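You operate a simulated robot arm through the tools that you are given. There is no shell and no other tool.

Carry out the task below with a simulated robot arm. There is one attempt and no reset: what you move stays moved.

JOB
With the folder locked off, wipe the smear off the top roller.
Fine: use the green pad, put it back and shut the guard. Set down upright: cleaning pad. What is to be rubbed or washed off counts as gone when no trace of it is left.

It is judged by the outcome, as a careful person would: the job done as asked, and still so three seconds after it is handed in. It fails if anything else is knocked over, pushed out of place, dropped, spilled or broken.

ROBOT AND FRAMES
A 7-joint arm with a two-finger parallel gripper, fixed in place. Base frame: the origin is on the floor under the middle of its stand, x ahead of it, y to its left, z up. Readings come in mm, rad, newtons and seconds.
It reaches about 1247 mm from its shoulder. Its first joint turns from -2.304 to 2.304 rad. Payload 3.91 kg.
Tool frame: the origin (TCP) lies between the finger pads and is the grasp point; the fingertips stand 30 mm ahead of it; z points along the fingers, y is the line along which they close. Largest opening 110 mm; finger width 20, thickness 10; the body of the gripper, 48 by 112 mm, starts 55 mm behind the TCP.
Orientation is that of the tool frame in the base frame, as [roll, pitch, yaw] about the fixed x, y, z axes, in that order (R = Rz(yaw) Ry(pitch) Rx(roll)). With the fingers straight down and closing along the base's y, the tool's x points along the base's -x, its y along +y and its z along -z.

CONTROLS
- The arm moves only by the tool play_rows. Its argument "increments" is a list that holds one entry, the list of rows, each a list of 6 numbers: the shift along the tool's x, y, z in mm, then the turn, a rotation vector about the tool's x, y, z in rad. In form: [[[tx, ty, tz, ax, ay, az], ...]]. A call has 1 to 20 rows; each row is the pose to reach, as a shift and turn from the pose commanded when the call began, along the tool's axes at that moment. "fingers" is the finger opening in mm, from 0 to 110, set as the call begins (left out, the last holds). Rows are played at 5 a second. More than 50 mm and 0.15 rad between two rows, or a gripper value outside its range, and nothing of the call is played. A pose out of reach is approached as far as the arm can. The call stops where the force on the tool passes 40 N (or 10 N more than at its start, if that is more) or the arm is blocked; 0.2 s more then pass. Each finger travels about 108 mm/s and halts on what it meets, pressing with about 31 N; the grip force reading is that of the motor and also rises with nothing between the fingers. The clock runs only during rows and for 0.2 s after the last one: add rows that repeat a pose to give the fingers time. The reply holds the time, the measured pose of the TCP, the force on the tool along the base axes, the opening and the grip force, in the units named above and with some noise, with the torque about the TCP (base axes, N m) and any sound that the robot's microphone picked up.
- Cameras (640 x 400 px; columns grow to the right, rows downward): "scene" is fixed at [398.9, -647.2, 1849.2]; the picture's right is [0.92, -0.40, 0.00], its down [-0.25, -0.56, -0.79] and it looks along [0.32, 0.72, -0.61] (base axes); focal length 316 px, centre (320, 200). "wrist" rides on the gripper at [72, 17, -103] in the tool frame; the picture's right is [-0.23, 0.97, 0.00], its down [-0.76, -0.18, -0.62] and it looks along [-0.61, -0.14, 0.78] (tool axes); focal length 222 px, centre (320, 200).
- snapshot(camera): a new picture of that camera. It takes no simulated time.
- locate(camera, pixels): there is no depth. For up to 12 entries [column, row, z] of the newest picture of that camera ("zoom" is the newest enlarged one), the place [x, y] in the base frame at which the ray of that pixel passes the height z, good to about 3 mm. It takes no simulated time.
- zoom(camera, box): a new picture of the part [left, top, right, bottom] of that camera's present view, enlarged. It takes no simulated time.
- close_job(): hands the job in; it is judged then, once.

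Unless the task says otherwise, let go and move clear before handing in.

The tools are called after ">>>" as name(argument=value, ...) on one line, values as JSON. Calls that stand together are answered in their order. play_rows: Moves the arm, as the interface text tells. Its arguments: {"type":"object","properties":{"increments":{"type":"array","items":{"type":"array","items":{"type":"array","items":{"type":"number"}}}},"fingers":{"type":"number"}},"required":["increments"]} The other tools are called the same way: snapshot (camera) takes a picture; locate (camera, pixels) gives the place at which the rays of pixels pass given heights; zoom (camera, box) takes an enlarged picture of a part of a camera's view; close_job () hands the job in.

At the start:

```text
clock: 0.0
position: [570.2, -208.4, 1485.1]
tool_rot: [3.141, 0.001, -3.141]
wrist_force: [0.2, -0.3, -0.3]
moment: [0.02, 0.04, 0.0]
width: 110.0
finger_force: 0.0
```

scene: 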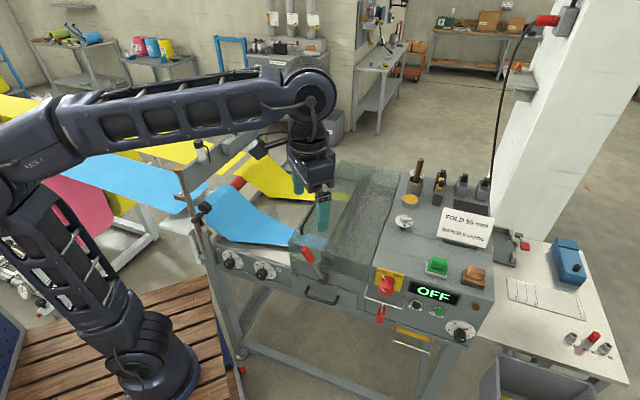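
wrist: 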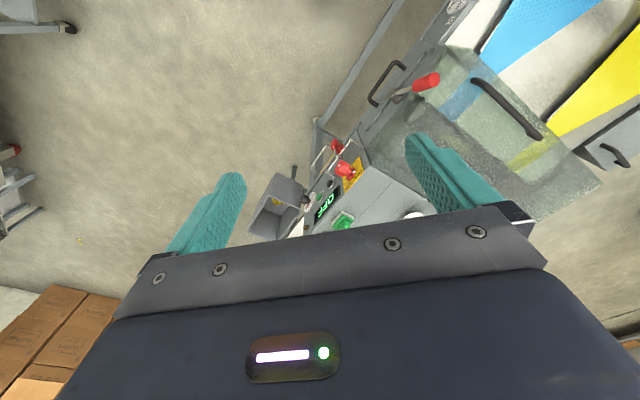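

The scene shows a folder with a transparent guard around (350,230), a panel reading OFF at (435,293), a green pad at (437,266) and an orange/brown pad at (474,275). I'll zoom in for details before moving.

>>> zoom(camera="scene", box=[340, 220, 500, 360])

>>> zoom(camera="scene", box=[180, 140, 420, 300])

>>> zoom(camera="scene", box=[380, 140, 540, 260])

```text
2.86 times, centred on (420, 290) of scene
```

zoom: 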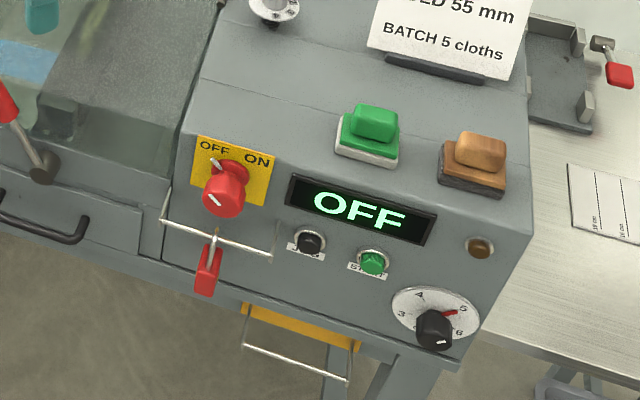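

```text
2.50 times, centred on (300, 220) of scene
```

zoom: 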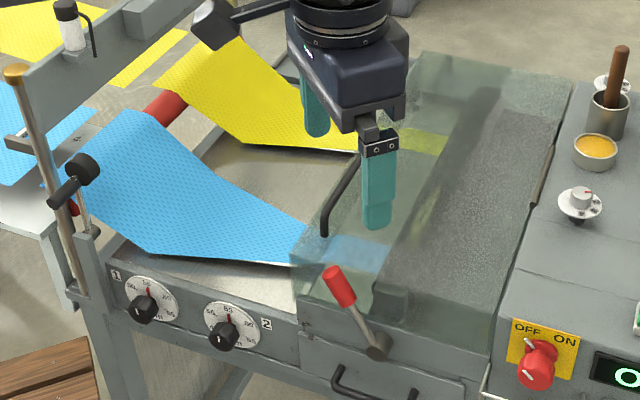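

```text
3.33 times, centred on (460, 200) of scene
```

zoom: 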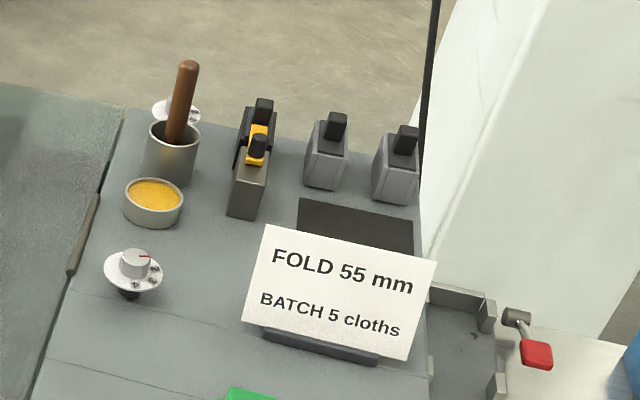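

The display reads OFF; I need to check whether the isolator's padlock is actually fitted. I'll zoom much closer on the switch, padlock and pads.

>>> zoom(camera="scene", box=[360, 260, 424, 330])

>>> zoom(camera="scene", box=[416, 245, 496, 295])

>>> zoom(camera="scene", box=[280, 160, 400, 280])

>>> zoom(camera="wrist", box=[240, 40, 600, 260])

```text
5.71 times, centred on (392, 295) of scene
```

zoom: 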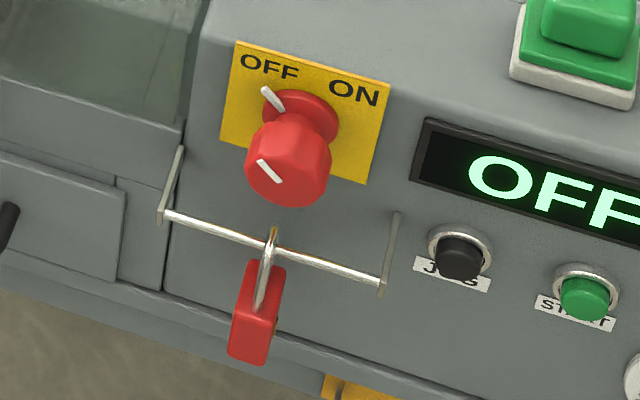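

```text
8.00 times, centred on (456, 270) of scene
```

zoom: 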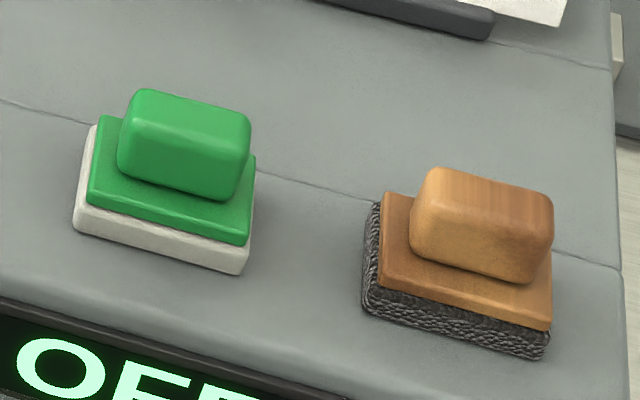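

```text
3.33 times, centred on (340, 220) of scene
```

zoom: 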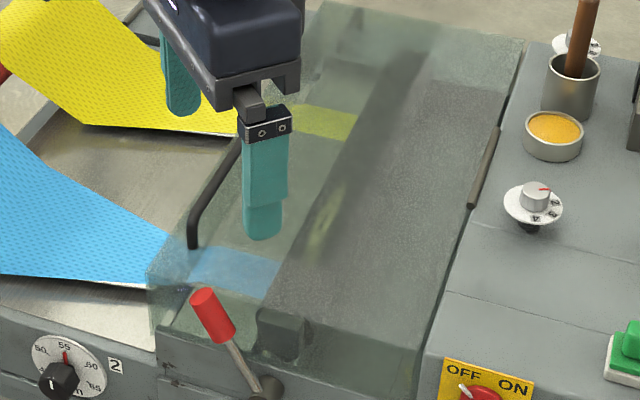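

```text
1.78 times, centred on (420, 150) of wrist
```

zoom: 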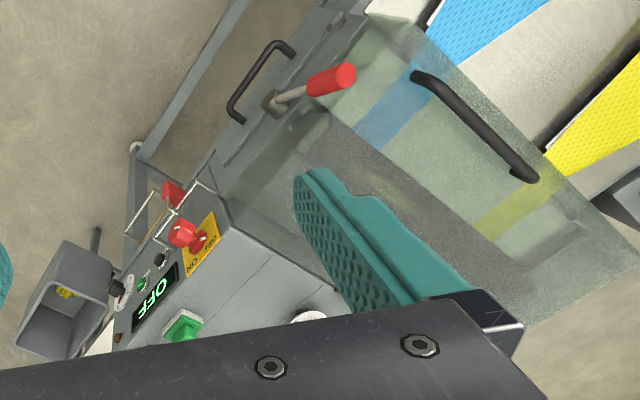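

The isolator knob points to OFF, with a red padlock on a bail below it; the green pad is white-felted underneath, next to an abrasive brown one. I'll locate key points at plausible heights to build the geometry.

>>> locate(camera="scene", pixels=[[437, 266, 900], [437, 266, 1000], [437, 266, 1100], [474, 275, 900], [474, 275, 1000], [474, 275, 1100], [320, 220, 1000], [320, 220, 1100], [387, 285, 900], [387, 285, 1000], [300, 250, 1000], [300, 250, 1100]])

>>> locate(camera="wrist", pixels=[[343, 220, 900], [343, 220, 1000], [343, 220, 1100], [505, 108, 1000], [505, 108, 1100], [343, 168, 900], [343, 168, 1000], [427, 82, 1000], [427, 82, 1100]])

```text
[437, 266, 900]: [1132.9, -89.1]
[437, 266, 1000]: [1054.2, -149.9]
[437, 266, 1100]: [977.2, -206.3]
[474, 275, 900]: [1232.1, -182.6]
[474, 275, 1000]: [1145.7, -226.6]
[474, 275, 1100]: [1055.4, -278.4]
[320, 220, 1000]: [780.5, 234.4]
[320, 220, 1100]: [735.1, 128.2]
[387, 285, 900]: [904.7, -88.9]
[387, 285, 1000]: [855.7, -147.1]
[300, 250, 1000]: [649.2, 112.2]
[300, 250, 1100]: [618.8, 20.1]
```

```text
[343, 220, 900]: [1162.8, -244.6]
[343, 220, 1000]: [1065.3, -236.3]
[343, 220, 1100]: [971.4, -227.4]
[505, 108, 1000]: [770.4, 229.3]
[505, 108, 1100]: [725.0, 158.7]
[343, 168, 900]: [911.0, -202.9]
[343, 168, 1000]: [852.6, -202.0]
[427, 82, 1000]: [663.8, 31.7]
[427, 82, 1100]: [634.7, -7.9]
```

Triangulating the pad between both views puts its top near (957, -221, 1115). I'll locate edges of the machine to find its orientation and the roller.

>>> locate(camera="scene", pixels=[[404, 172, 1080], [376, 266, 1080], [418, 280, 1080], [494, 291, 1080], [335, 162, 1200], [290, 240, 1200], [341, 264, 1080], [383, 186, 1080], [325, 222, 1080], [358, 182, 1080]])

>>> zoom(camera="scene", box=[310, 180, 370, 250])

>>> zoom(camera="scene", box=[160, 140, 320, 300])

```text
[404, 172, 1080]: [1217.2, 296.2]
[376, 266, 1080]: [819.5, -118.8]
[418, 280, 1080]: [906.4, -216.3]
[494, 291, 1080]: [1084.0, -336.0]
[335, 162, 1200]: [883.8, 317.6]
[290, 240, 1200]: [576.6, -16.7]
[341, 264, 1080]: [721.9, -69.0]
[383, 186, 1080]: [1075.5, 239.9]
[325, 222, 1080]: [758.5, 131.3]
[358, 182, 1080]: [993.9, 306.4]
```

```text
5.71 times, centred on (340, 215) of scene
```

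zoom: 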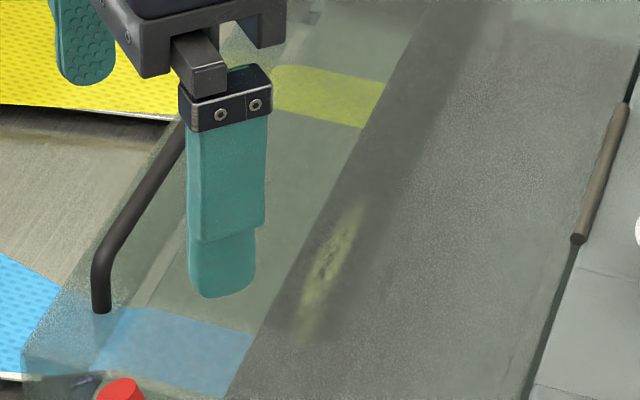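

```text
2.50 times, centred on (240, 220) of scene
```

zoom: 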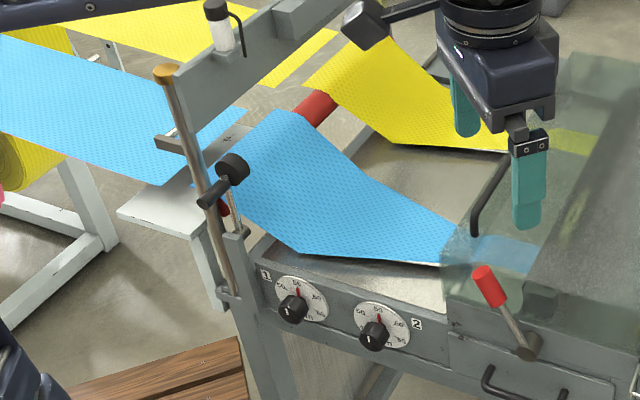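

A yellowish smear shows through the clear guard at zoom (330,255), about scene (338,222). I'll look at the same region and the isolator from the wrist camera.

>>> zoom(camera="wrist", box=[300, 110, 400, 240])

>>> zoom(camera="wrist", box=[380, 30, 600, 200])

```text
3.08 times, centred on (350, 175) of wrist
```

zoom: 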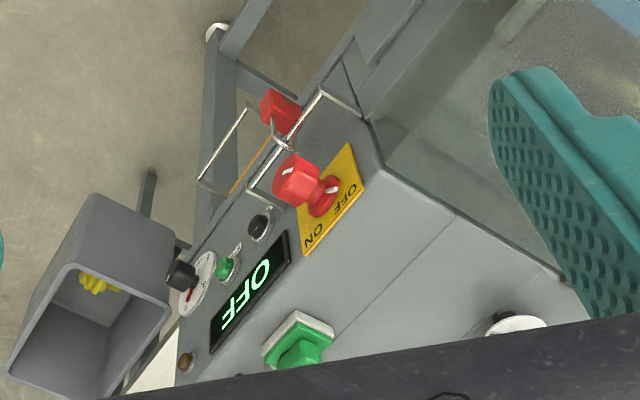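

```text
2.35 times, centred on (490, 115) of wrist
```

zoom: 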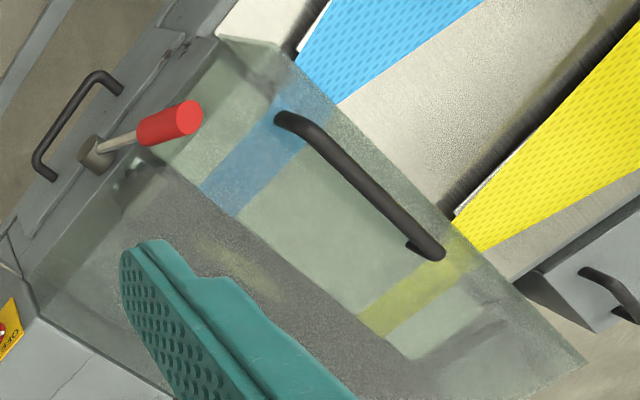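

The bail and padlock sit just under the knob (wrist zoom (285,110)), but the lock state isn't clear yet. I'll move the wrist camera in front of the panel, staying clear of the machine, to look at it closely.

>>> play_rows(increments=[[[-20, -10, 32, 0, 0, -0.131], [-40, -20, 64, 0, 0, -0.262], [-60, -31, 96, 0, 0, -0.393], [-80, -41, 128, 0, 0, -0.524], [-100, -51, 160, 0, 0, -0.654], [-120, -61, 192, 0, 0, -0.785], [-140, -72, 224, 0, 0, -0.916], [-159, -82, 256, 0, 0, -1.047]]])

>>> snapshot(camera="wrist")

>>> snapshot(camera="scene")

```text
clock: 1.8
position: [730.5, -288.3, 1231.6]
tool_rot: [-3.141, -0.002, -2.093]
wrist_force: [-0.9, 0.2, -0.7]
moment: [-0.04, 0.0, -0.01]
width: 110.3
finger_force: 0.1
```

```text
taken
```

wrist: 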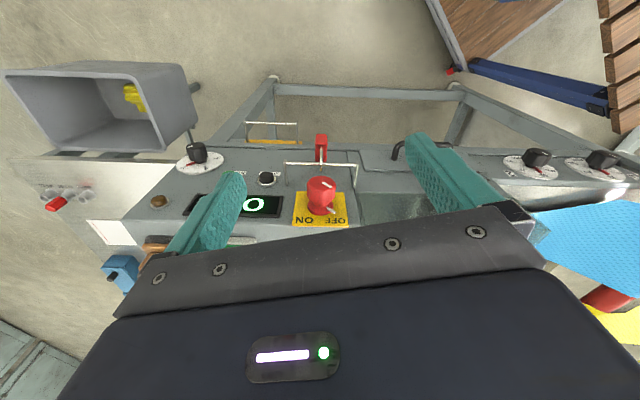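

```text
taken
```

scene: 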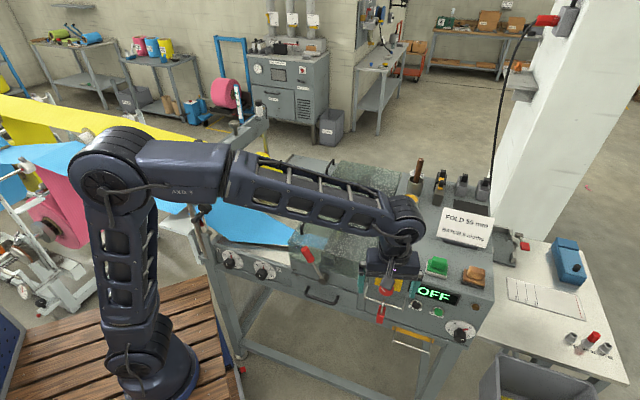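

>>> zoom(camera="wrist", box=[230, 110, 410, 240])

>>> zoom(camera="wrist", box=[285, 125, 365, 185])

>>> locate(camera="wrist", pixels=[[320, 185, 1000], [320, 185, 1050], [320, 222, 1050], [284, 163, 1000], [356, 163, 1000], [293, 225, 1050], [347, 225, 1050]])

```text
3.08 times, centred on (320, 175) of wrist
```

zoom: 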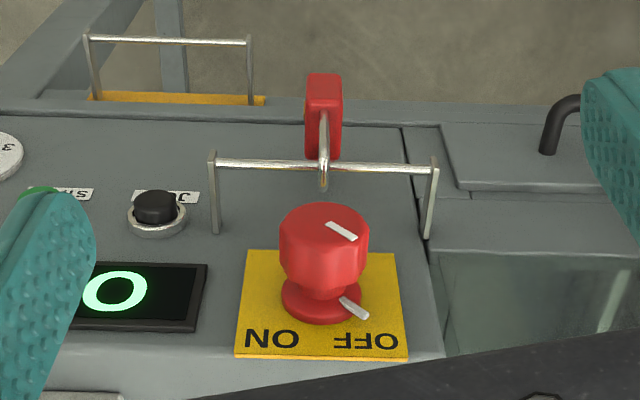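

```text
6.67 times, centred on (325, 155) of wrist
```

zoom: 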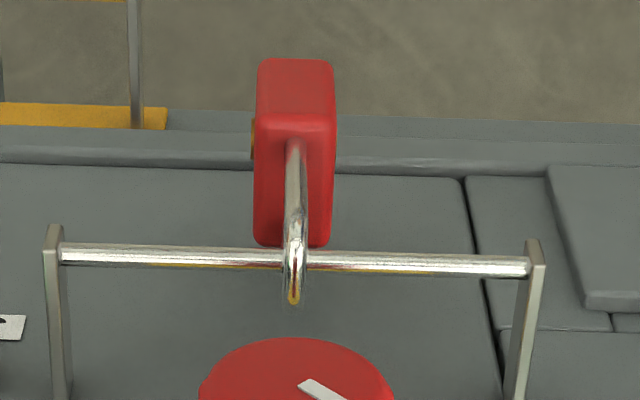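

```text
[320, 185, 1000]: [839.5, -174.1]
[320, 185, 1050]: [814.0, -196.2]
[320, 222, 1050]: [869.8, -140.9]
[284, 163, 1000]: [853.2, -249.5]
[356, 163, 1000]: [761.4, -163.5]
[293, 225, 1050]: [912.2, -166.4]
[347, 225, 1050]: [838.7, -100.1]
```

The knob's pointer is on OFF and the padlock's shackle loops around the bar in front of it. I'll zoom on the knob and the shackle for any lock hole before deciding.

>>> zoom(camera="wrist", box=[295, 170, 350, 230])

>>> zoom(camera="scene", box=[370, 285, 400, 330])

>>> zoom(camera="scene", box=[380, 300, 470, 380])

>>> zoom(camera="scene", box=[280, 150, 400, 290])

```text
6.67 times, centred on (322, 200) of wrist
```

zoom: 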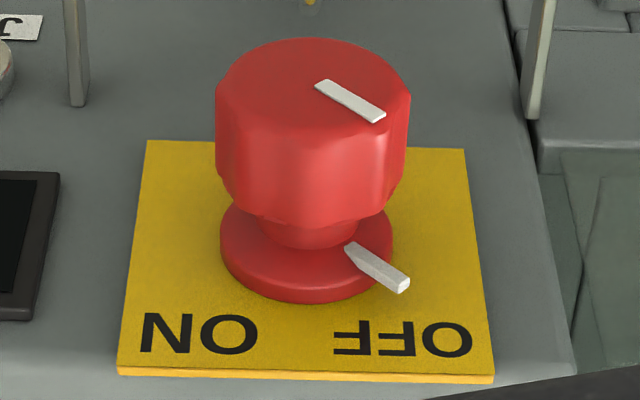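

```text
8.89 times, centred on (385, 308) of scene
```

zoom: 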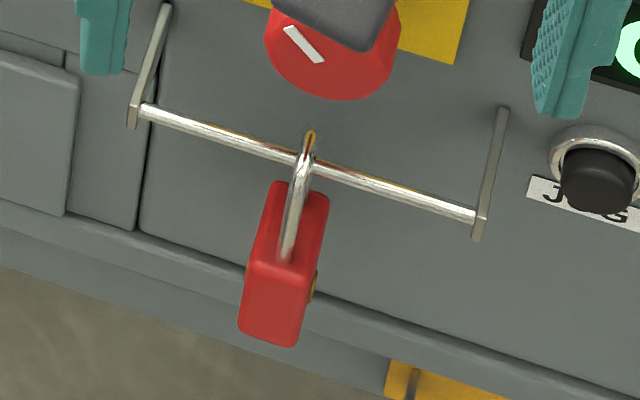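

```text
5.00 times, centred on (425, 340) of scene
```

zoom: 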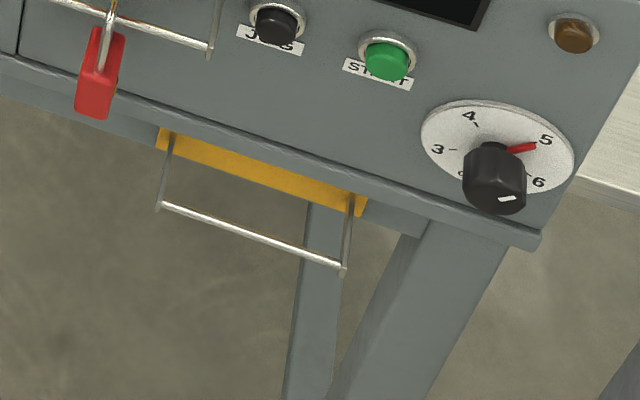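

```text
2.86 times, centred on (340, 220) of scene
```

zoom: 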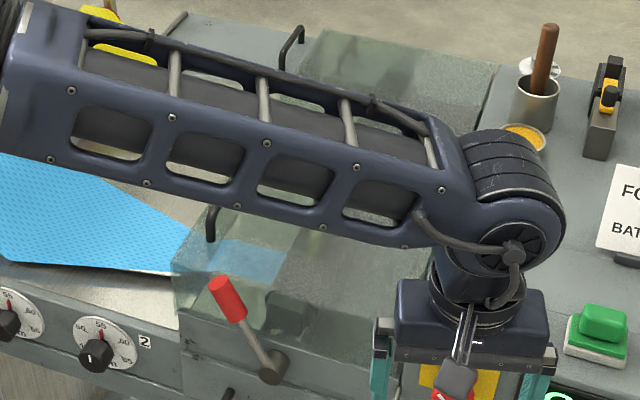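

The pointer is on OFF and the shackle closes around the bail at the switch; there's a second empty bar with a yellow backing below the panel. I'll inspect that bar and the rest of the panel for labels.

>>> zoom(camera="wrist", box=[230, 105, 330, 170])

>>> zoom(camera="wrist", box=[80, 50, 260, 270])

>>> zoom(camera="wrist", box=[350, 120, 640, 280])

```text
6.15 times, centred on (280, 138) of wrist
```

zoom: 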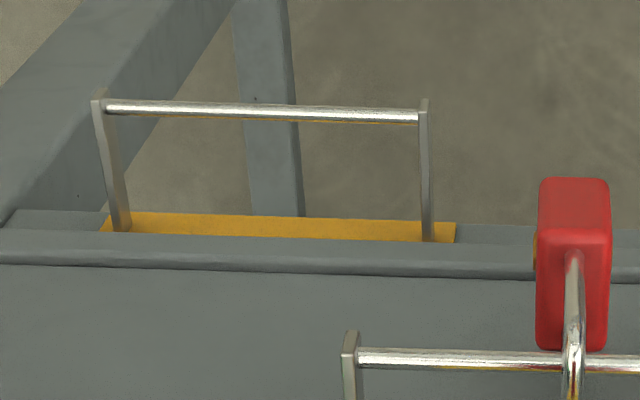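

```text
1.82 times, centred on (170, 160) of wrist
```

zoom: 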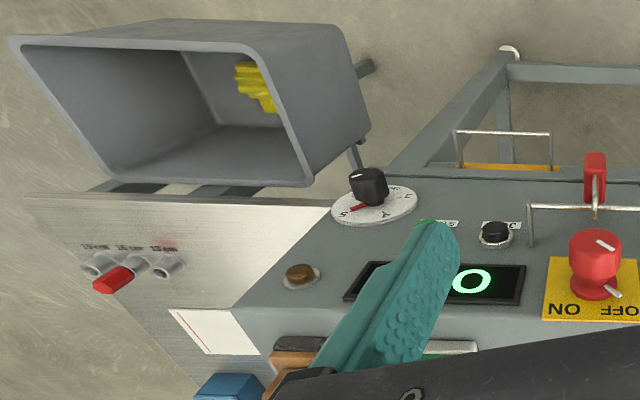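

```text
2.21 times, centred on (495, 200) of wrist
```

zoom: 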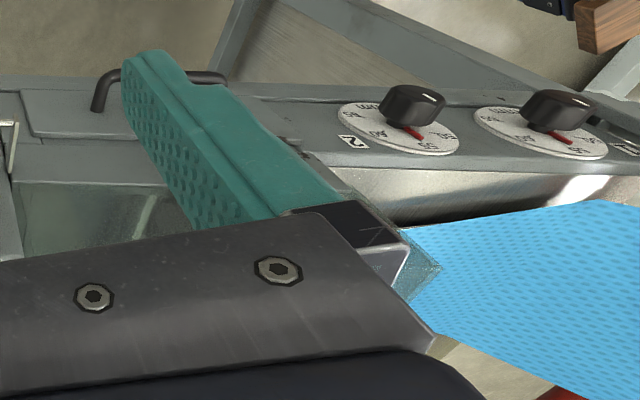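

The padlock is a closed loop on the bail at the isolator with the pointer on OFF, so I take the folder as already locked off and will leave knob and padlock untouched. Next I raise the wrist camera over the guard to see handle, hinge and smear.

>>> play_rows(increments=[[[-25, 26, -24, 0, 0, 0], [-51, 54, -48, 0, 0, 0], [-77, 81, -72, 0, 0, 0], [-103, 108, -95, 0, 0, 0], [-129, 135, -119, 0, 0, 0], [-155, 162, -143, 0, 0, 0], [-180, 188, -166, 0, 0, 0]]])

>>> snapshot(camera="wrist")

>>> snapshot(camera="scene")

```text
clock: 3.4
position: [660.2, -38.8, 1395.2]
tool_rot: [3.141, -0.001, -2.094]
wrist_force: [-0.6, -0.1, -1.3]
moment: [0.03, 0.02, 0.05]
width: 110.1
finger_force: 0.2
```

```text
taken
```

wrist: 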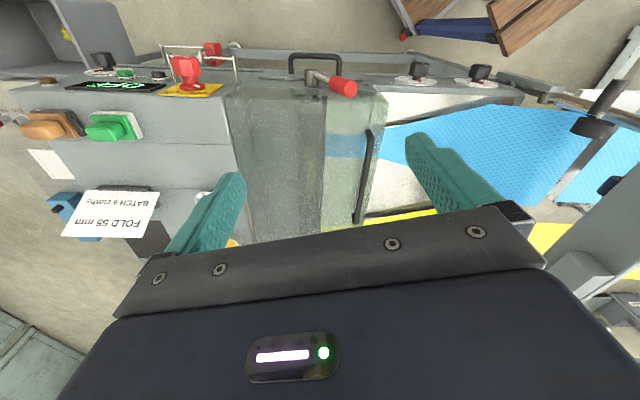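

```text
taken
```

scene: 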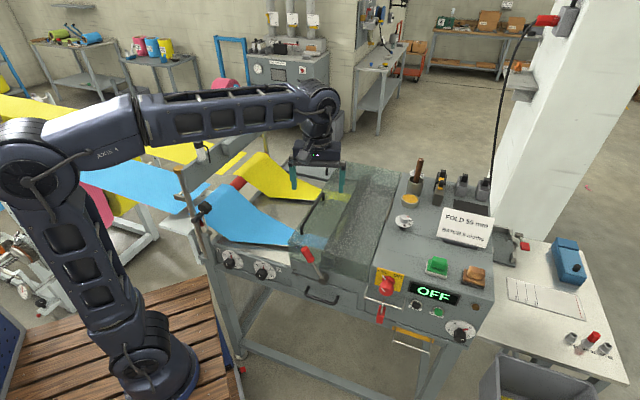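

From above, the guard with its handle at wrist (370,175) and the green pad at (112,125) are both visible. I'll zoom on guard and hinge, and from the scene camera too.

>>> zoom(camera="wrist", box=[210, 40, 410, 250])

>>> zoom(camera="scene", box=[285, 155, 415, 285])

>>> zoom(camera="wrist", box=[10, 80, 250, 240])

```text
1.90 times, centred on (310, 145) of wrist
```

zoom: 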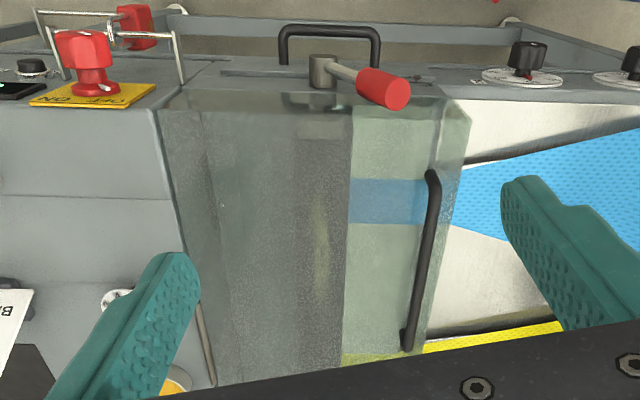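

```text
3.08 times, centred on (350, 220) of scene
```

zoom: 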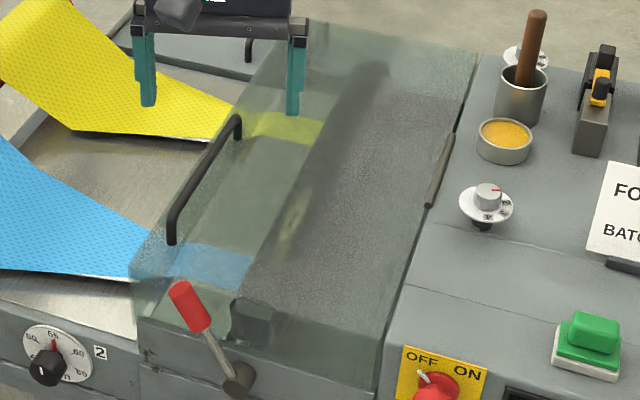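

```text
2.50 times, centred on (130, 160) of wrist
```

zoom: 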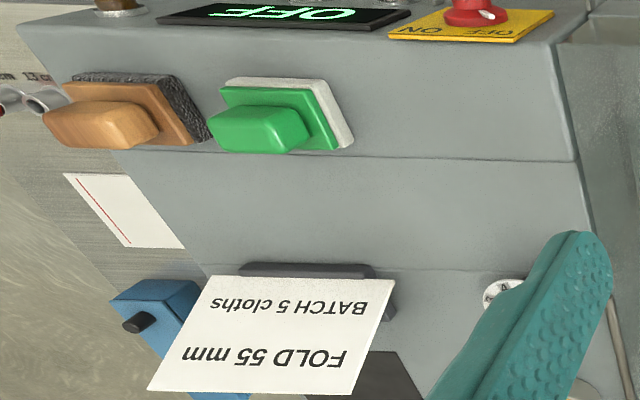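

Handle bar: near corner at scene (304,222)/wrist (370,130), far end scene (323,193)/wrist (356,221). I'll triangulate those, the hinge rod, pad corners and smear by locating them at two heights.

>>> locate(camera="scene", pixels=[[303.9, 221.6, 1100], [303.9, 221.6, 1200], [323.7, 195.3, 1100], [323.7, 195.3, 1200], [392.4, 198.4, 1100], [392.4, 198.4, 1050], [386, 221, 1100], [386, 221, 1050], [341, 224.5, 1100], [341, 224.5, 1050], [433, 277.6, 1100], [433, 277.6, 1050]])

>>> locate(camera="wrist", pixels=[[370, 130.3, 1100], [370, 130.3, 1200], [356.3, 221.3, 1100], [356.3, 221.3, 1200], [247, 198, 1100], [247, 198, 1050], [255, 240, 1100], [255, 240, 1050], [311, 162, 1100], [311, 162, 1050], [143, 136, 1100], [143, 136, 1050]])

```text
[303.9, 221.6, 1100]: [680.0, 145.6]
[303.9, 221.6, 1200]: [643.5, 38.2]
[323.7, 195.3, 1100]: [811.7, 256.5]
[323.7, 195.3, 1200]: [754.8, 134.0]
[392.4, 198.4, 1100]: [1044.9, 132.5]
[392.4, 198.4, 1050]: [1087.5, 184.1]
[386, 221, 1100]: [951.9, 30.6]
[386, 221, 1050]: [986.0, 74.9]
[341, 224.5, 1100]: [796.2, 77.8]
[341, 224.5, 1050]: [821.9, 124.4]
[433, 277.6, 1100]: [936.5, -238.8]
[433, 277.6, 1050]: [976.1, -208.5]
```

```text
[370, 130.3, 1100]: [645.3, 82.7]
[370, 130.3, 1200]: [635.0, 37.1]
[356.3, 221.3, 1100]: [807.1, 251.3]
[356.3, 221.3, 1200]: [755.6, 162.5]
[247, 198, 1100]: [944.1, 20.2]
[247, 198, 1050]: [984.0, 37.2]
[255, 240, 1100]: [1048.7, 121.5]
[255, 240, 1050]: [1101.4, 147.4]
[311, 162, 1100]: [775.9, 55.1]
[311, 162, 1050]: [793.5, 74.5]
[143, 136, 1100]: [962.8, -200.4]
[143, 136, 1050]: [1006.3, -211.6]
```

The hinge rod triangulates to about z 1108 and the handle's near corner to about (638,34,1205), but the far end is inconsistent. I'll zoom in on the handle from both cameras.

>>> zoom(camera="wrist", box=[330, 110, 400, 230])

>>> zoom(camera="scene", box=[285, 180, 345, 250])

```text
3.33 times, centred on (365, 170) of wrist
```

zoom: 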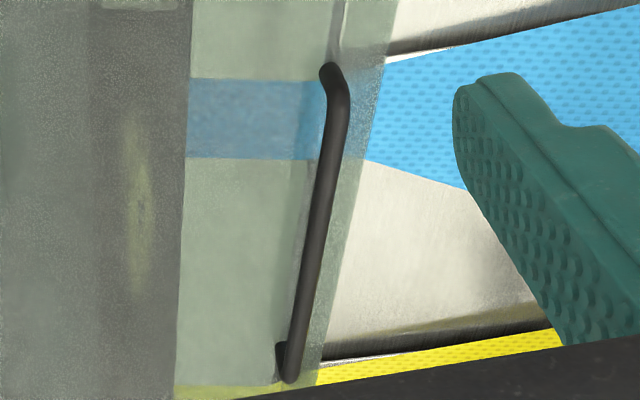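

```text
5.71 times, centred on (315, 215) of scene
```

zoom: 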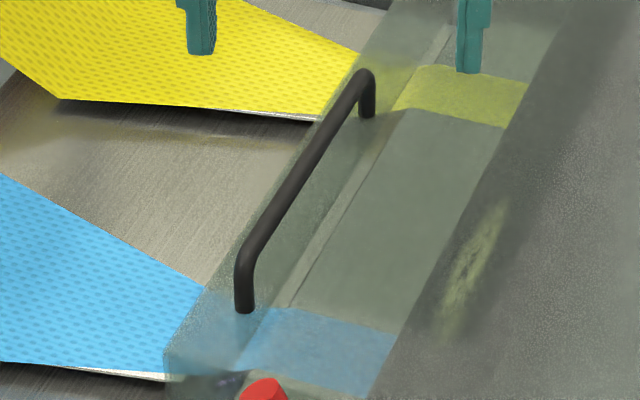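

Now the handle's feet and corners are distinct: near foot scene zoom (245,308), far foot (367,115), with the bar's corners above. I'll relocate these properly.

>>> locate(camera="scene", pixels=[[301.9, 225.9, 1120], [301.9, 225.9, 1180], [322.5, 192.6, 1120], [322.5, 192.6, 1180], [301.9, 233.9, 1100], [301.9, 233.9, 1160], [323.2, 200.1, 1100], [323.2, 200.1, 1160]])

>>> locate(camera="wrist", pixels=[[371.9, 143, 1120], [371.9, 143, 1180], [356.3, 222.9, 1120], [356.3, 222.9, 1180], [367.4, 131, 1100], [367.4, 131, 1160], [353.3, 213.5, 1100], [353.3, 213.5, 1160]])

```text
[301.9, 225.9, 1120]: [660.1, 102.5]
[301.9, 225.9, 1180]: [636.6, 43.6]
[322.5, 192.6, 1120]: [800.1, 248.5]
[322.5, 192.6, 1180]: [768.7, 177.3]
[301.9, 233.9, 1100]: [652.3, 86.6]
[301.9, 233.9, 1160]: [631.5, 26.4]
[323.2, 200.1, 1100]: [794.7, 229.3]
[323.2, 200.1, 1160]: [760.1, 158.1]
```

```text
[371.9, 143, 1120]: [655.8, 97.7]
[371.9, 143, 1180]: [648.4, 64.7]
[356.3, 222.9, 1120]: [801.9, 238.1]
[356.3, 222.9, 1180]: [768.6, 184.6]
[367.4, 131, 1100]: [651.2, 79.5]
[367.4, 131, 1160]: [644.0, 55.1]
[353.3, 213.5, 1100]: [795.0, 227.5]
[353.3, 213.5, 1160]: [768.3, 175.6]
```

The handle triangulates to feet near (650,76) and (793,227) at z≈1105, bar about z 1130; the machine's hinge direction is about (0.69,0.725). I'll locate the guard's edges, lever and other points.

>>> locate(camera="wrist", pixels=[[240, 95, 1105], [310, 95, 1105], [385, 95, 1105], [343, 85, 1150], [343, 85, 1200], [311, 140, 1090], [308, 185, 1090], [330, 160, 1090], [250, 150, 1105]])

>>> locate(camera="scene", pixels=[[343.5, 161.6, 1105], [402, 174.5, 1105], [290, 240, 1105], [374, 275, 1105], [307, 253, 1150], [307, 253, 1200], [332, 236, 1090], [349, 214, 1090], [399, 177, 1105], [405, 222, 1110]])

>>> zoom(camera="wrist", box=[220, 60, 400, 130])

```text
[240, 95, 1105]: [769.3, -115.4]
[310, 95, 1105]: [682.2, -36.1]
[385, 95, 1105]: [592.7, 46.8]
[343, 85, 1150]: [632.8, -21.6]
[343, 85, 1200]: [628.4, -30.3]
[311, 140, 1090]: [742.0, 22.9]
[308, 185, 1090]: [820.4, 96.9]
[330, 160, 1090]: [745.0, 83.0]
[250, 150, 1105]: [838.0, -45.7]
```

```text
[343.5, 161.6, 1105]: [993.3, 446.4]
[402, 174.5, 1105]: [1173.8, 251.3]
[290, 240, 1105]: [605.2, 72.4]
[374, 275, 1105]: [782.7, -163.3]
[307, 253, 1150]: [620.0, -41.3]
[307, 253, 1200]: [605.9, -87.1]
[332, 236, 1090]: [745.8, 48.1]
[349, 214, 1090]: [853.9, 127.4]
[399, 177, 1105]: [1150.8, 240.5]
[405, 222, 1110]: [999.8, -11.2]
```

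```text
3.56 times, centred on (310, 95) of wrist
```

zoom: 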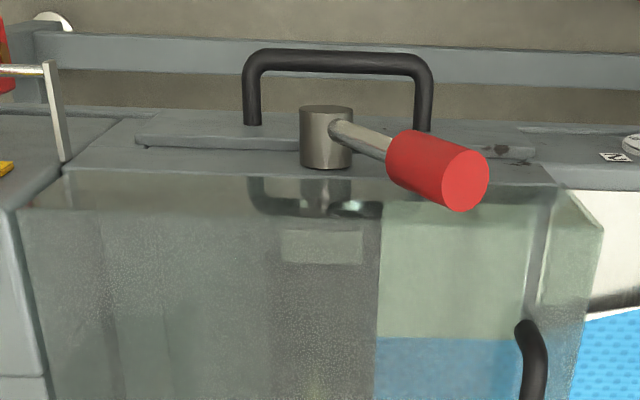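

The guard spans v≈445–1000 along the hinge direction and its handle bar lies along that same direction at about (722,152). I'll move the gripper above the handle with its closing direction across the bar and look again.

>>> play_rows(increments=[[[-25, 9, 29, 0, 0, 0.04], [-50, 17, 58, 0, 0, 0.08], [-75, 26, 88, 0, 0, 0.12], [-100, 34, 117, 0, 0, 0.16], [-126, 43, 146, 0, 0, 0.2], [-151, 51, 175, 0, 0, 0.236]]], fingers=60)

>>> snapshot(camera="wrist")

>>> snapshot(camera="scene")

```text
clock: 4.8
position: [689.7, 116.6, 1221.0]
tool_rot: [-3.141, 0.0, -2.33]
wrist_force: [0.5, -0.4, 0.4]
moment: [0.04, -0.01, 0.0]
width: 60.0
finger_force: 0.1
```

```text
taken
```

wrist: 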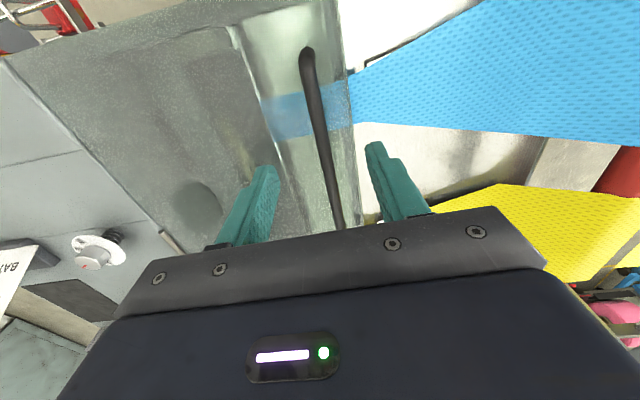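

```text
taken
```

scene: 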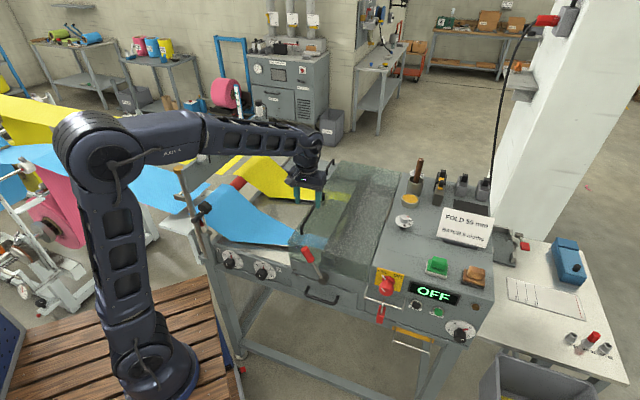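

The bar runs between the fingers in the wrist picture, from (307,55) to (340,225). I'll locate bar and feet points for its exact line and height.

>>> zoom(camera="wrist", box=[230, 30, 410, 240])

>>> locate(camera="wrist", pixels=[[313, 90, 1130], [313, 90, 1140], [325, 150, 1130], [325, 150, 1140], [336, 205, 1130], [336, 205, 1140], [307, 50, 1105], [307, 50, 1130]])

```text
1.90 times, centred on (320, 135) of wrist
```

zoom: 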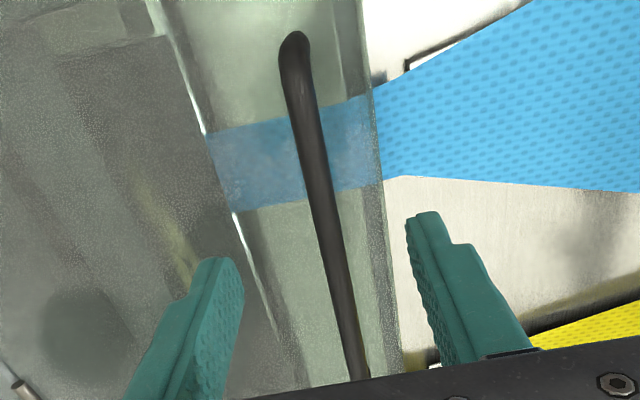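

```text
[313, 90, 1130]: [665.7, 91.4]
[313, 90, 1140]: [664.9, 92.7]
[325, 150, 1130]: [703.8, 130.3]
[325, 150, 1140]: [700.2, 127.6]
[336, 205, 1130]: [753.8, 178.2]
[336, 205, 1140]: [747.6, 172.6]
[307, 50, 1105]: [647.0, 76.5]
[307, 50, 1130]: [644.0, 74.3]
```

The bar lies at u≈406 (45° machine axes), right under the TCP (u=405). I'll descend to z≈1147 with the fingers straddling the bar, watching for contact.

>>> play_rows(increments=[[[0, 0, 20, 0, 0, 0.013], [0, 0, 40, 0, 0, 0.026], [0, 0, 58, 0, 0, 0.026], [0, 0, 74, 0, 0, 0.026]]])

>>> zoom(camera="wrist", box=[220, 30, 420, 240])

>>> zoom(camera="scene", box=[280, 150, 380, 260])

```text
clock: 5.8
position: [689.7, 114.7, 1147.1]
tool_rot: [3.14, -0.001, -2.357]
wrist_force: [-0.6, 0.3, 0.4]
moment: [0.02, -0.01, 0.01]
width: 60.0
finger_force: 0.0
```

```text
1.90 times, centred on (320, 135) of wrist
```

zoom: 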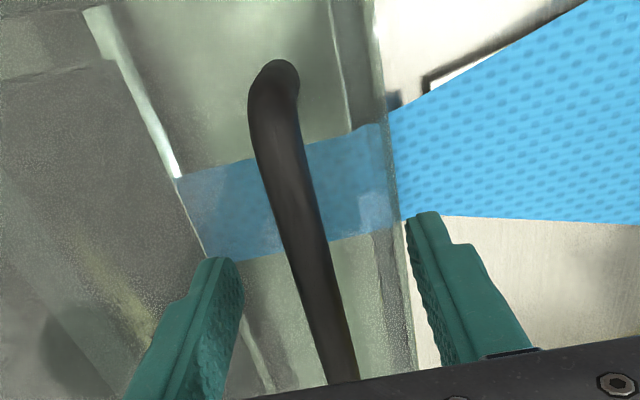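

```text
3.64 times, centred on (330, 205) of scene
```

zoom: 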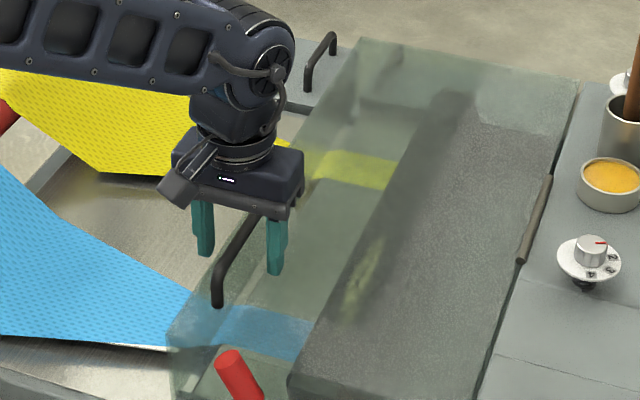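

The fingers straddle the bar at zoom (310,270). I'll close on it and check the stop width.

>>> play_rows(increments=[[[0, 0, 0, 0, 0, 0], [0, 0, 0, 0, 0, 0], [0, 0, 0, 0, 0, 0], [0, 0, 0, 0, 0, 0]]], fingers=8)

>>> zoom(camera="wrist", box=[220, 30, 420, 240])

```text
clock: 6.8
position: [688.7, 116.0, 1146.1]
tool_rot: [-3.141, 0.0, -2.357]
wrist_force: [-6.2, 5.2, -3.3]
moment: [0.15, -0.13, 0.0]
width: 11.7
finger_force: 45.6
```

```text
1.90 times, centred on (320, 135) of wrist
```

zoom: 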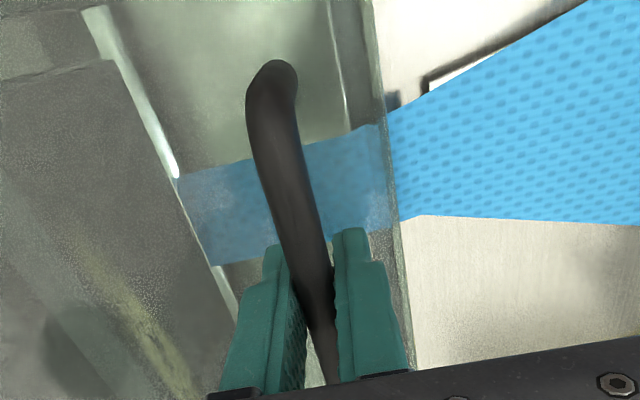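

The grip stopped at 11.7 mm on the bar. I'll lift a few degrees along the arc about the hinge (u≈651, z≈1108) and read the forces.

>>> play_rows(increments=[[[0, -0.5, -4.3, 0, 0, 0], [0, -1.0, -8.6, 0, 0, 0], [0, -1.6, -12.9, 0, 0, 0], [0, -2.3, -17.1, 0, 0, 0], [0, -3.1, -21.4, 0, 0, 0], [0, -3.9, -25.6, 0, 0, 0]]])

>>> zoom(camera="scene", box=[270, 150, 410, 280])

```text
clock: 8.2
position: [692.3, 112.7, 1172.3]
tool_rot: [3.14, -0.003, -2.355]
wrist_force: [-12.1, -3.5, -5.6]
moment: [-0.26, 0.35, 0.04]
width: 11.6
finger_force: 44.8
```

```text
3.08 times, centred on (340, 215) of scene
```

zoom: 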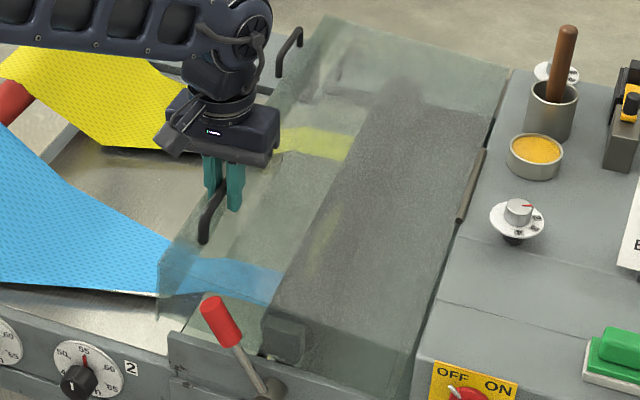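

The guard lifts with only about 6 N vertical load. I'll continue the arc to about 22°.

>>> play_rows(increments=[[[0, -1.9, -8.4, 0, 0, 0], [0, -4.1, -16.8, 0, 0, 0], [0, -6.6, -25, 0, 0, 0], [0, -9.4, -33.2, 0, 0, 0], [0, -12.5, -41.2, 0, 0, 0], [0, -15.8, -49.2, 0, 0, 0], [0, -19.4, -57, 0, 0, 0], [0, -23.3, -64.7, 0, 0, 0]]])

>>> zoom(camera="scene", box=[270, 150, 410, 280])

>>> zoom(camera="wrist", box=[220, 30, 420, 240])

```text
clock: 10.0
position: [709.4, 97.0, 1234.7]
tool_rot: [3.139, 0.0, -2.357]
wrist_force: [10.9, -26.2, -23.0]
moment: [0.18, -0.18, 0.04]
width: 11.8
finger_force: 45.5
```

```text
3.08 times, centred on (340, 215) of scene
```

zoom: 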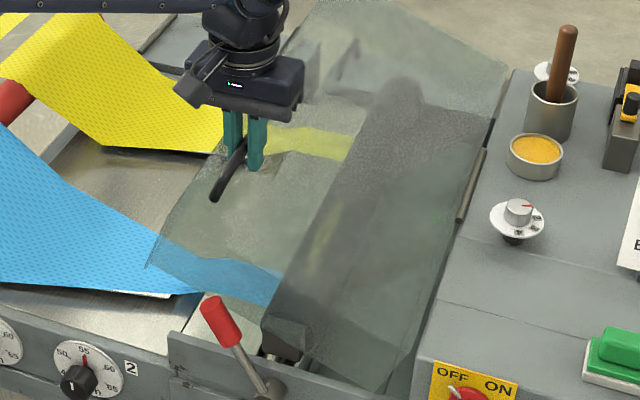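

```text
1.90 times, centred on (320, 135) of wrist
```

zoom: 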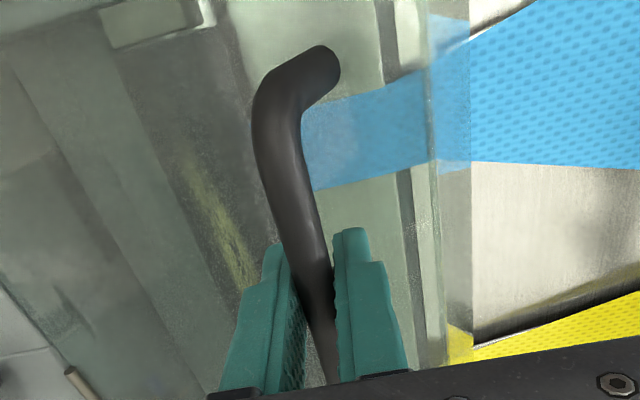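

The force reading (+26 N toward the hinge, −23 N down) means my arc radius is about 4–5 mm too wide, the lid itself only costs ~8 N. I'll correct the arc inward and continue to ~33°.

>>> play_rows(increments=[[[0.5, -4.5, 1.5, 0, 0, 0], [1, -7.7, -3.6, 0, 0, 0], [1, -12.5, -10.9, 0, 0, 0], [1, -17.4, -18, 0, 0, 0], [1, -22.7, -24.9, 0, 0, 0], [1, -28.1, -31.7, 0, 0, 0], [1, -33.8, -38.2, 0, 0, 0]]])

>>> zoom(camera="scene", box=[270, 130, 410, 280])

```text
clock: 11.6
position: [729.5, 77.5, 1275.1]
tool_rot: [-3.141, 0.0, -2.352]
wrist_force: [-17.4, 3.4, 11.4]
moment: [-0.37, 0.4, -0.17]
width: 11.4
finger_force: 44.7
stopped in row 7: the force on the tool passed its limit at 48 N (the readings are from after the stop); the commanded pose is now the measured one
```

```text
2.67 times, centred on (340, 205) of scene
```

zoom: 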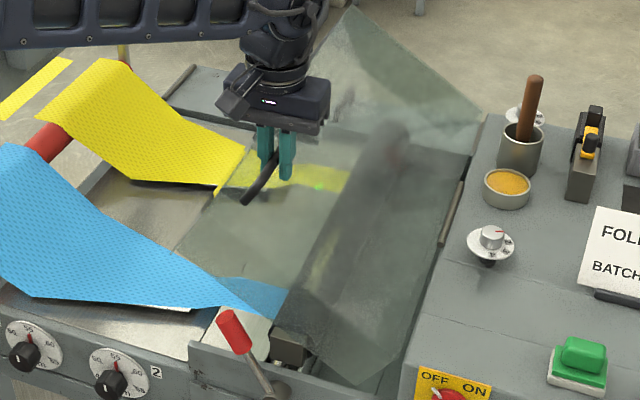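

The stop shows I over-corrected (now −15 N in u, +11 N up) and the lid is about 33° open. I'll look at the grip before adjusting.

>>> zoom(camera="wrist", box=[220, 20, 420, 240])

>>> zoom(camera="scene", box=[300, 150, 360, 220])

>>> play_rows(increments=[[[0, 0, 0, 0, 0, 0]]])

```text
1.82 times, centred on (320, 130) of wrist
```

zoom: 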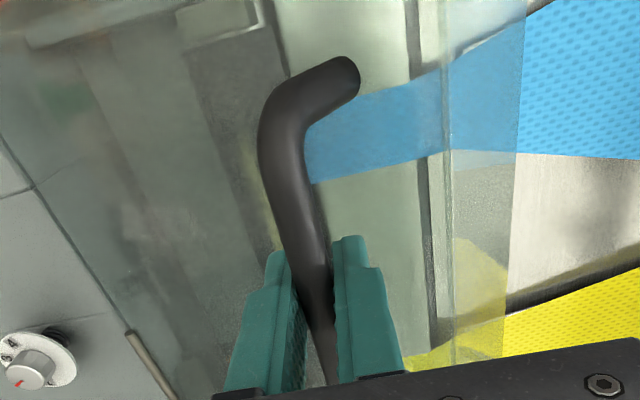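

```text
5.71 times, centred on (330, 185) of scene
```

zoom: 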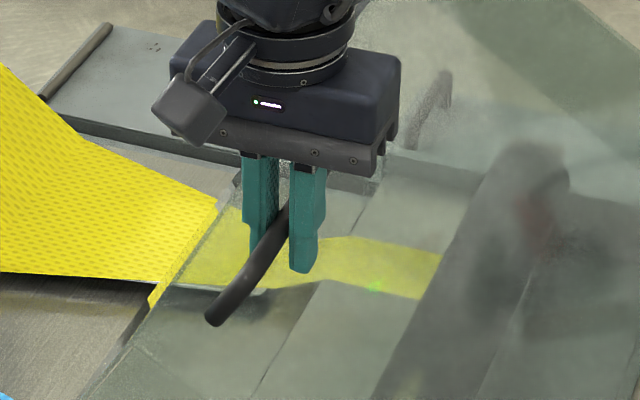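

```text
clock: 12.0
position: [729.5, 76.3, 1275.5]
tool_rot: [3.141, 0.001, -2.353]
wrist_force: [-22.6, 5.1, 16.1]
moment: [-0.38, 0.5, -0.18]
width: 11.4
finger_force: 45.2
```

Still 25 N outward radially and −12 N along v. I'll ease 2 mm outward and 1.5 mm along −v to relieve it.

>>> play_rows(increments=[[[1.5, 1.5, -1.3, 0, 0, 0], [1.5, 1.5, -1.3, 0, 0, 0]]])

```text
clock: 12.6
position: [729.7, 77.0, 1276.3]
tool_rot: [-3.14, 0.003, -2.353]
wrist_force: [5.2, 17.2, -1.2]
moment: [0.51, -0.55, -0.13]
width: 11.6
finger_force: 45.2
```

v swung from −12 to +16 N for 1.5 mm, so the tool is stiff (~19 N/mm in v, ~10 N/mm radially); I'll back off half in v and continue in small arc steps.

>>> play_rows(increments=[[[-0.8, -5.4, -6.9, 0, 0, 0], [-0.8, -11.3, -13.2, 0, 0, 0], [-0.8, -17.4, -19.4, 0, 0, 0]]])

```text
clock: 13.4
position: [741.2, 63.8, 1295.0]
tool_rot: [-3.141, 0.002, -2.355]
wrist_force: [4.1, 15.5, -2.2]
moment: [0.08, 0.1, -0.17]
width: 11.8
finger_force: 44.8
```

Forces are small again (≈7 N tangential, 4 N radial). Continuing the arc in small steps.

>>> play_rows(increments=[[[-0.6, -6.1, -6.2, 0, 0, 0], [-0.8, -12.7, -11.9, 0, 0, 0], [-0.8, -19.4, -17.4, 0, 0, 0], [-0.8, -26.3, -22.6, 0, 0, 0]]])

```text
clock: 14.4
position: [760.1, 44.8, 1317.5]
tool_rot: [3.141, 0.003, -2.353]
wrist_force: [-11.1, -6.2, -6.7]
moment: [-0.26, 0.38, -0.17]
width: 11.7
finger_force: 45.3
```

Radial −3 N, tangential −7 N: on track. Continuing to about φ=64°.

>>> play_rows(increments=[[[0.4, -8.1, -5.3, 0, 0, 0], [0.4, -15.4, -10.1, 0, 0, 0], [0.4, -22.8, -14.5, 0, 0, 0], [0.4, -30.4, -18.8, 0, 0, 0], [0.4, -38.1, -22.7, 0, 0, 0]]])

>>> zoom(camera="scene", box=[270, 100, 430, 280])

>>> snapshot(camera="scene")

```text
clock: 15.6
position: [787.0, 19.1, 1340.1]
tool_rot: [-3.141, 0.003, -2.353]
wrist_force: [-15.2, -8.2, -3.7]
moment: [-0.04, 0.22, -0.2]
width: 11.9
finger_force: 45.0
```

```text
2.22 times, centred on (350, 190) of scene
```

zoom: 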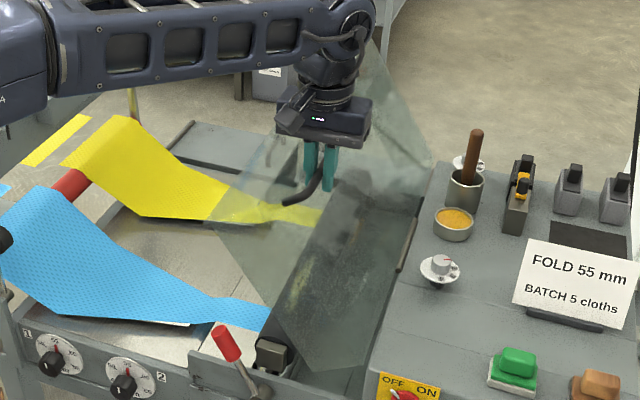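

```text
taken
```

scene: 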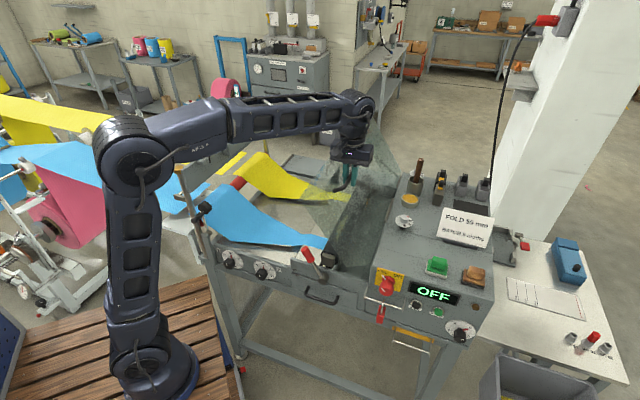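

The guard is now ~57° open, forces mild. Continuing the arc to φ≈76°.

>>> play_rows(increments=[[[0.6, -7.9, -3.7, 0, 0, 0], [0.6, -15.9, -7.1, 0, 0, 0], [0.6, -24, -10.2, 0, 0, 0], [0.6, -32.3, -13, 0, 0, 0], [0.6, -40.6, -15.6, 0, 0, 0], [0.6, -49, -17.8, 0, 0, 0]]])

>>> zoom(camera="scene", box=[270, 100, 430, 280])

>>> zoom(camera="wrist", box=[200, 20, 440, 240])

```text
clock: 17.0
position: [822.0, -15.4, 1359.0]
tool_rot: [-3.141, 0.001, -2.352]
wrist_force: [2.3, 10.4, 1.1]
moment: [0.04, 0.12, -0.27]
width: 11.9
finger_force: 44.5
```

```text
2.22 times, centred on (350, 190) of scene
```

zoom: 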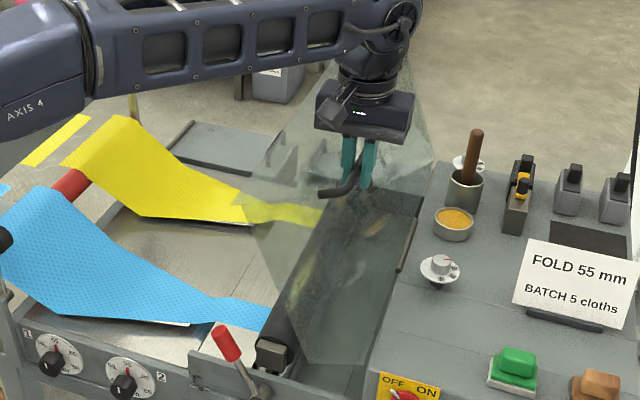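

```text
1.82 times, centred on (320, 130) of wrist
```

zoom: 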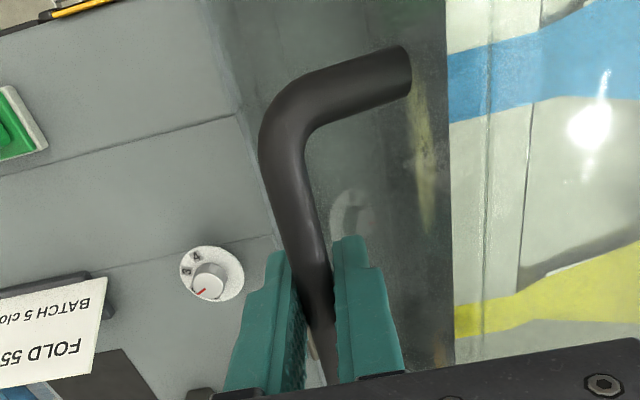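

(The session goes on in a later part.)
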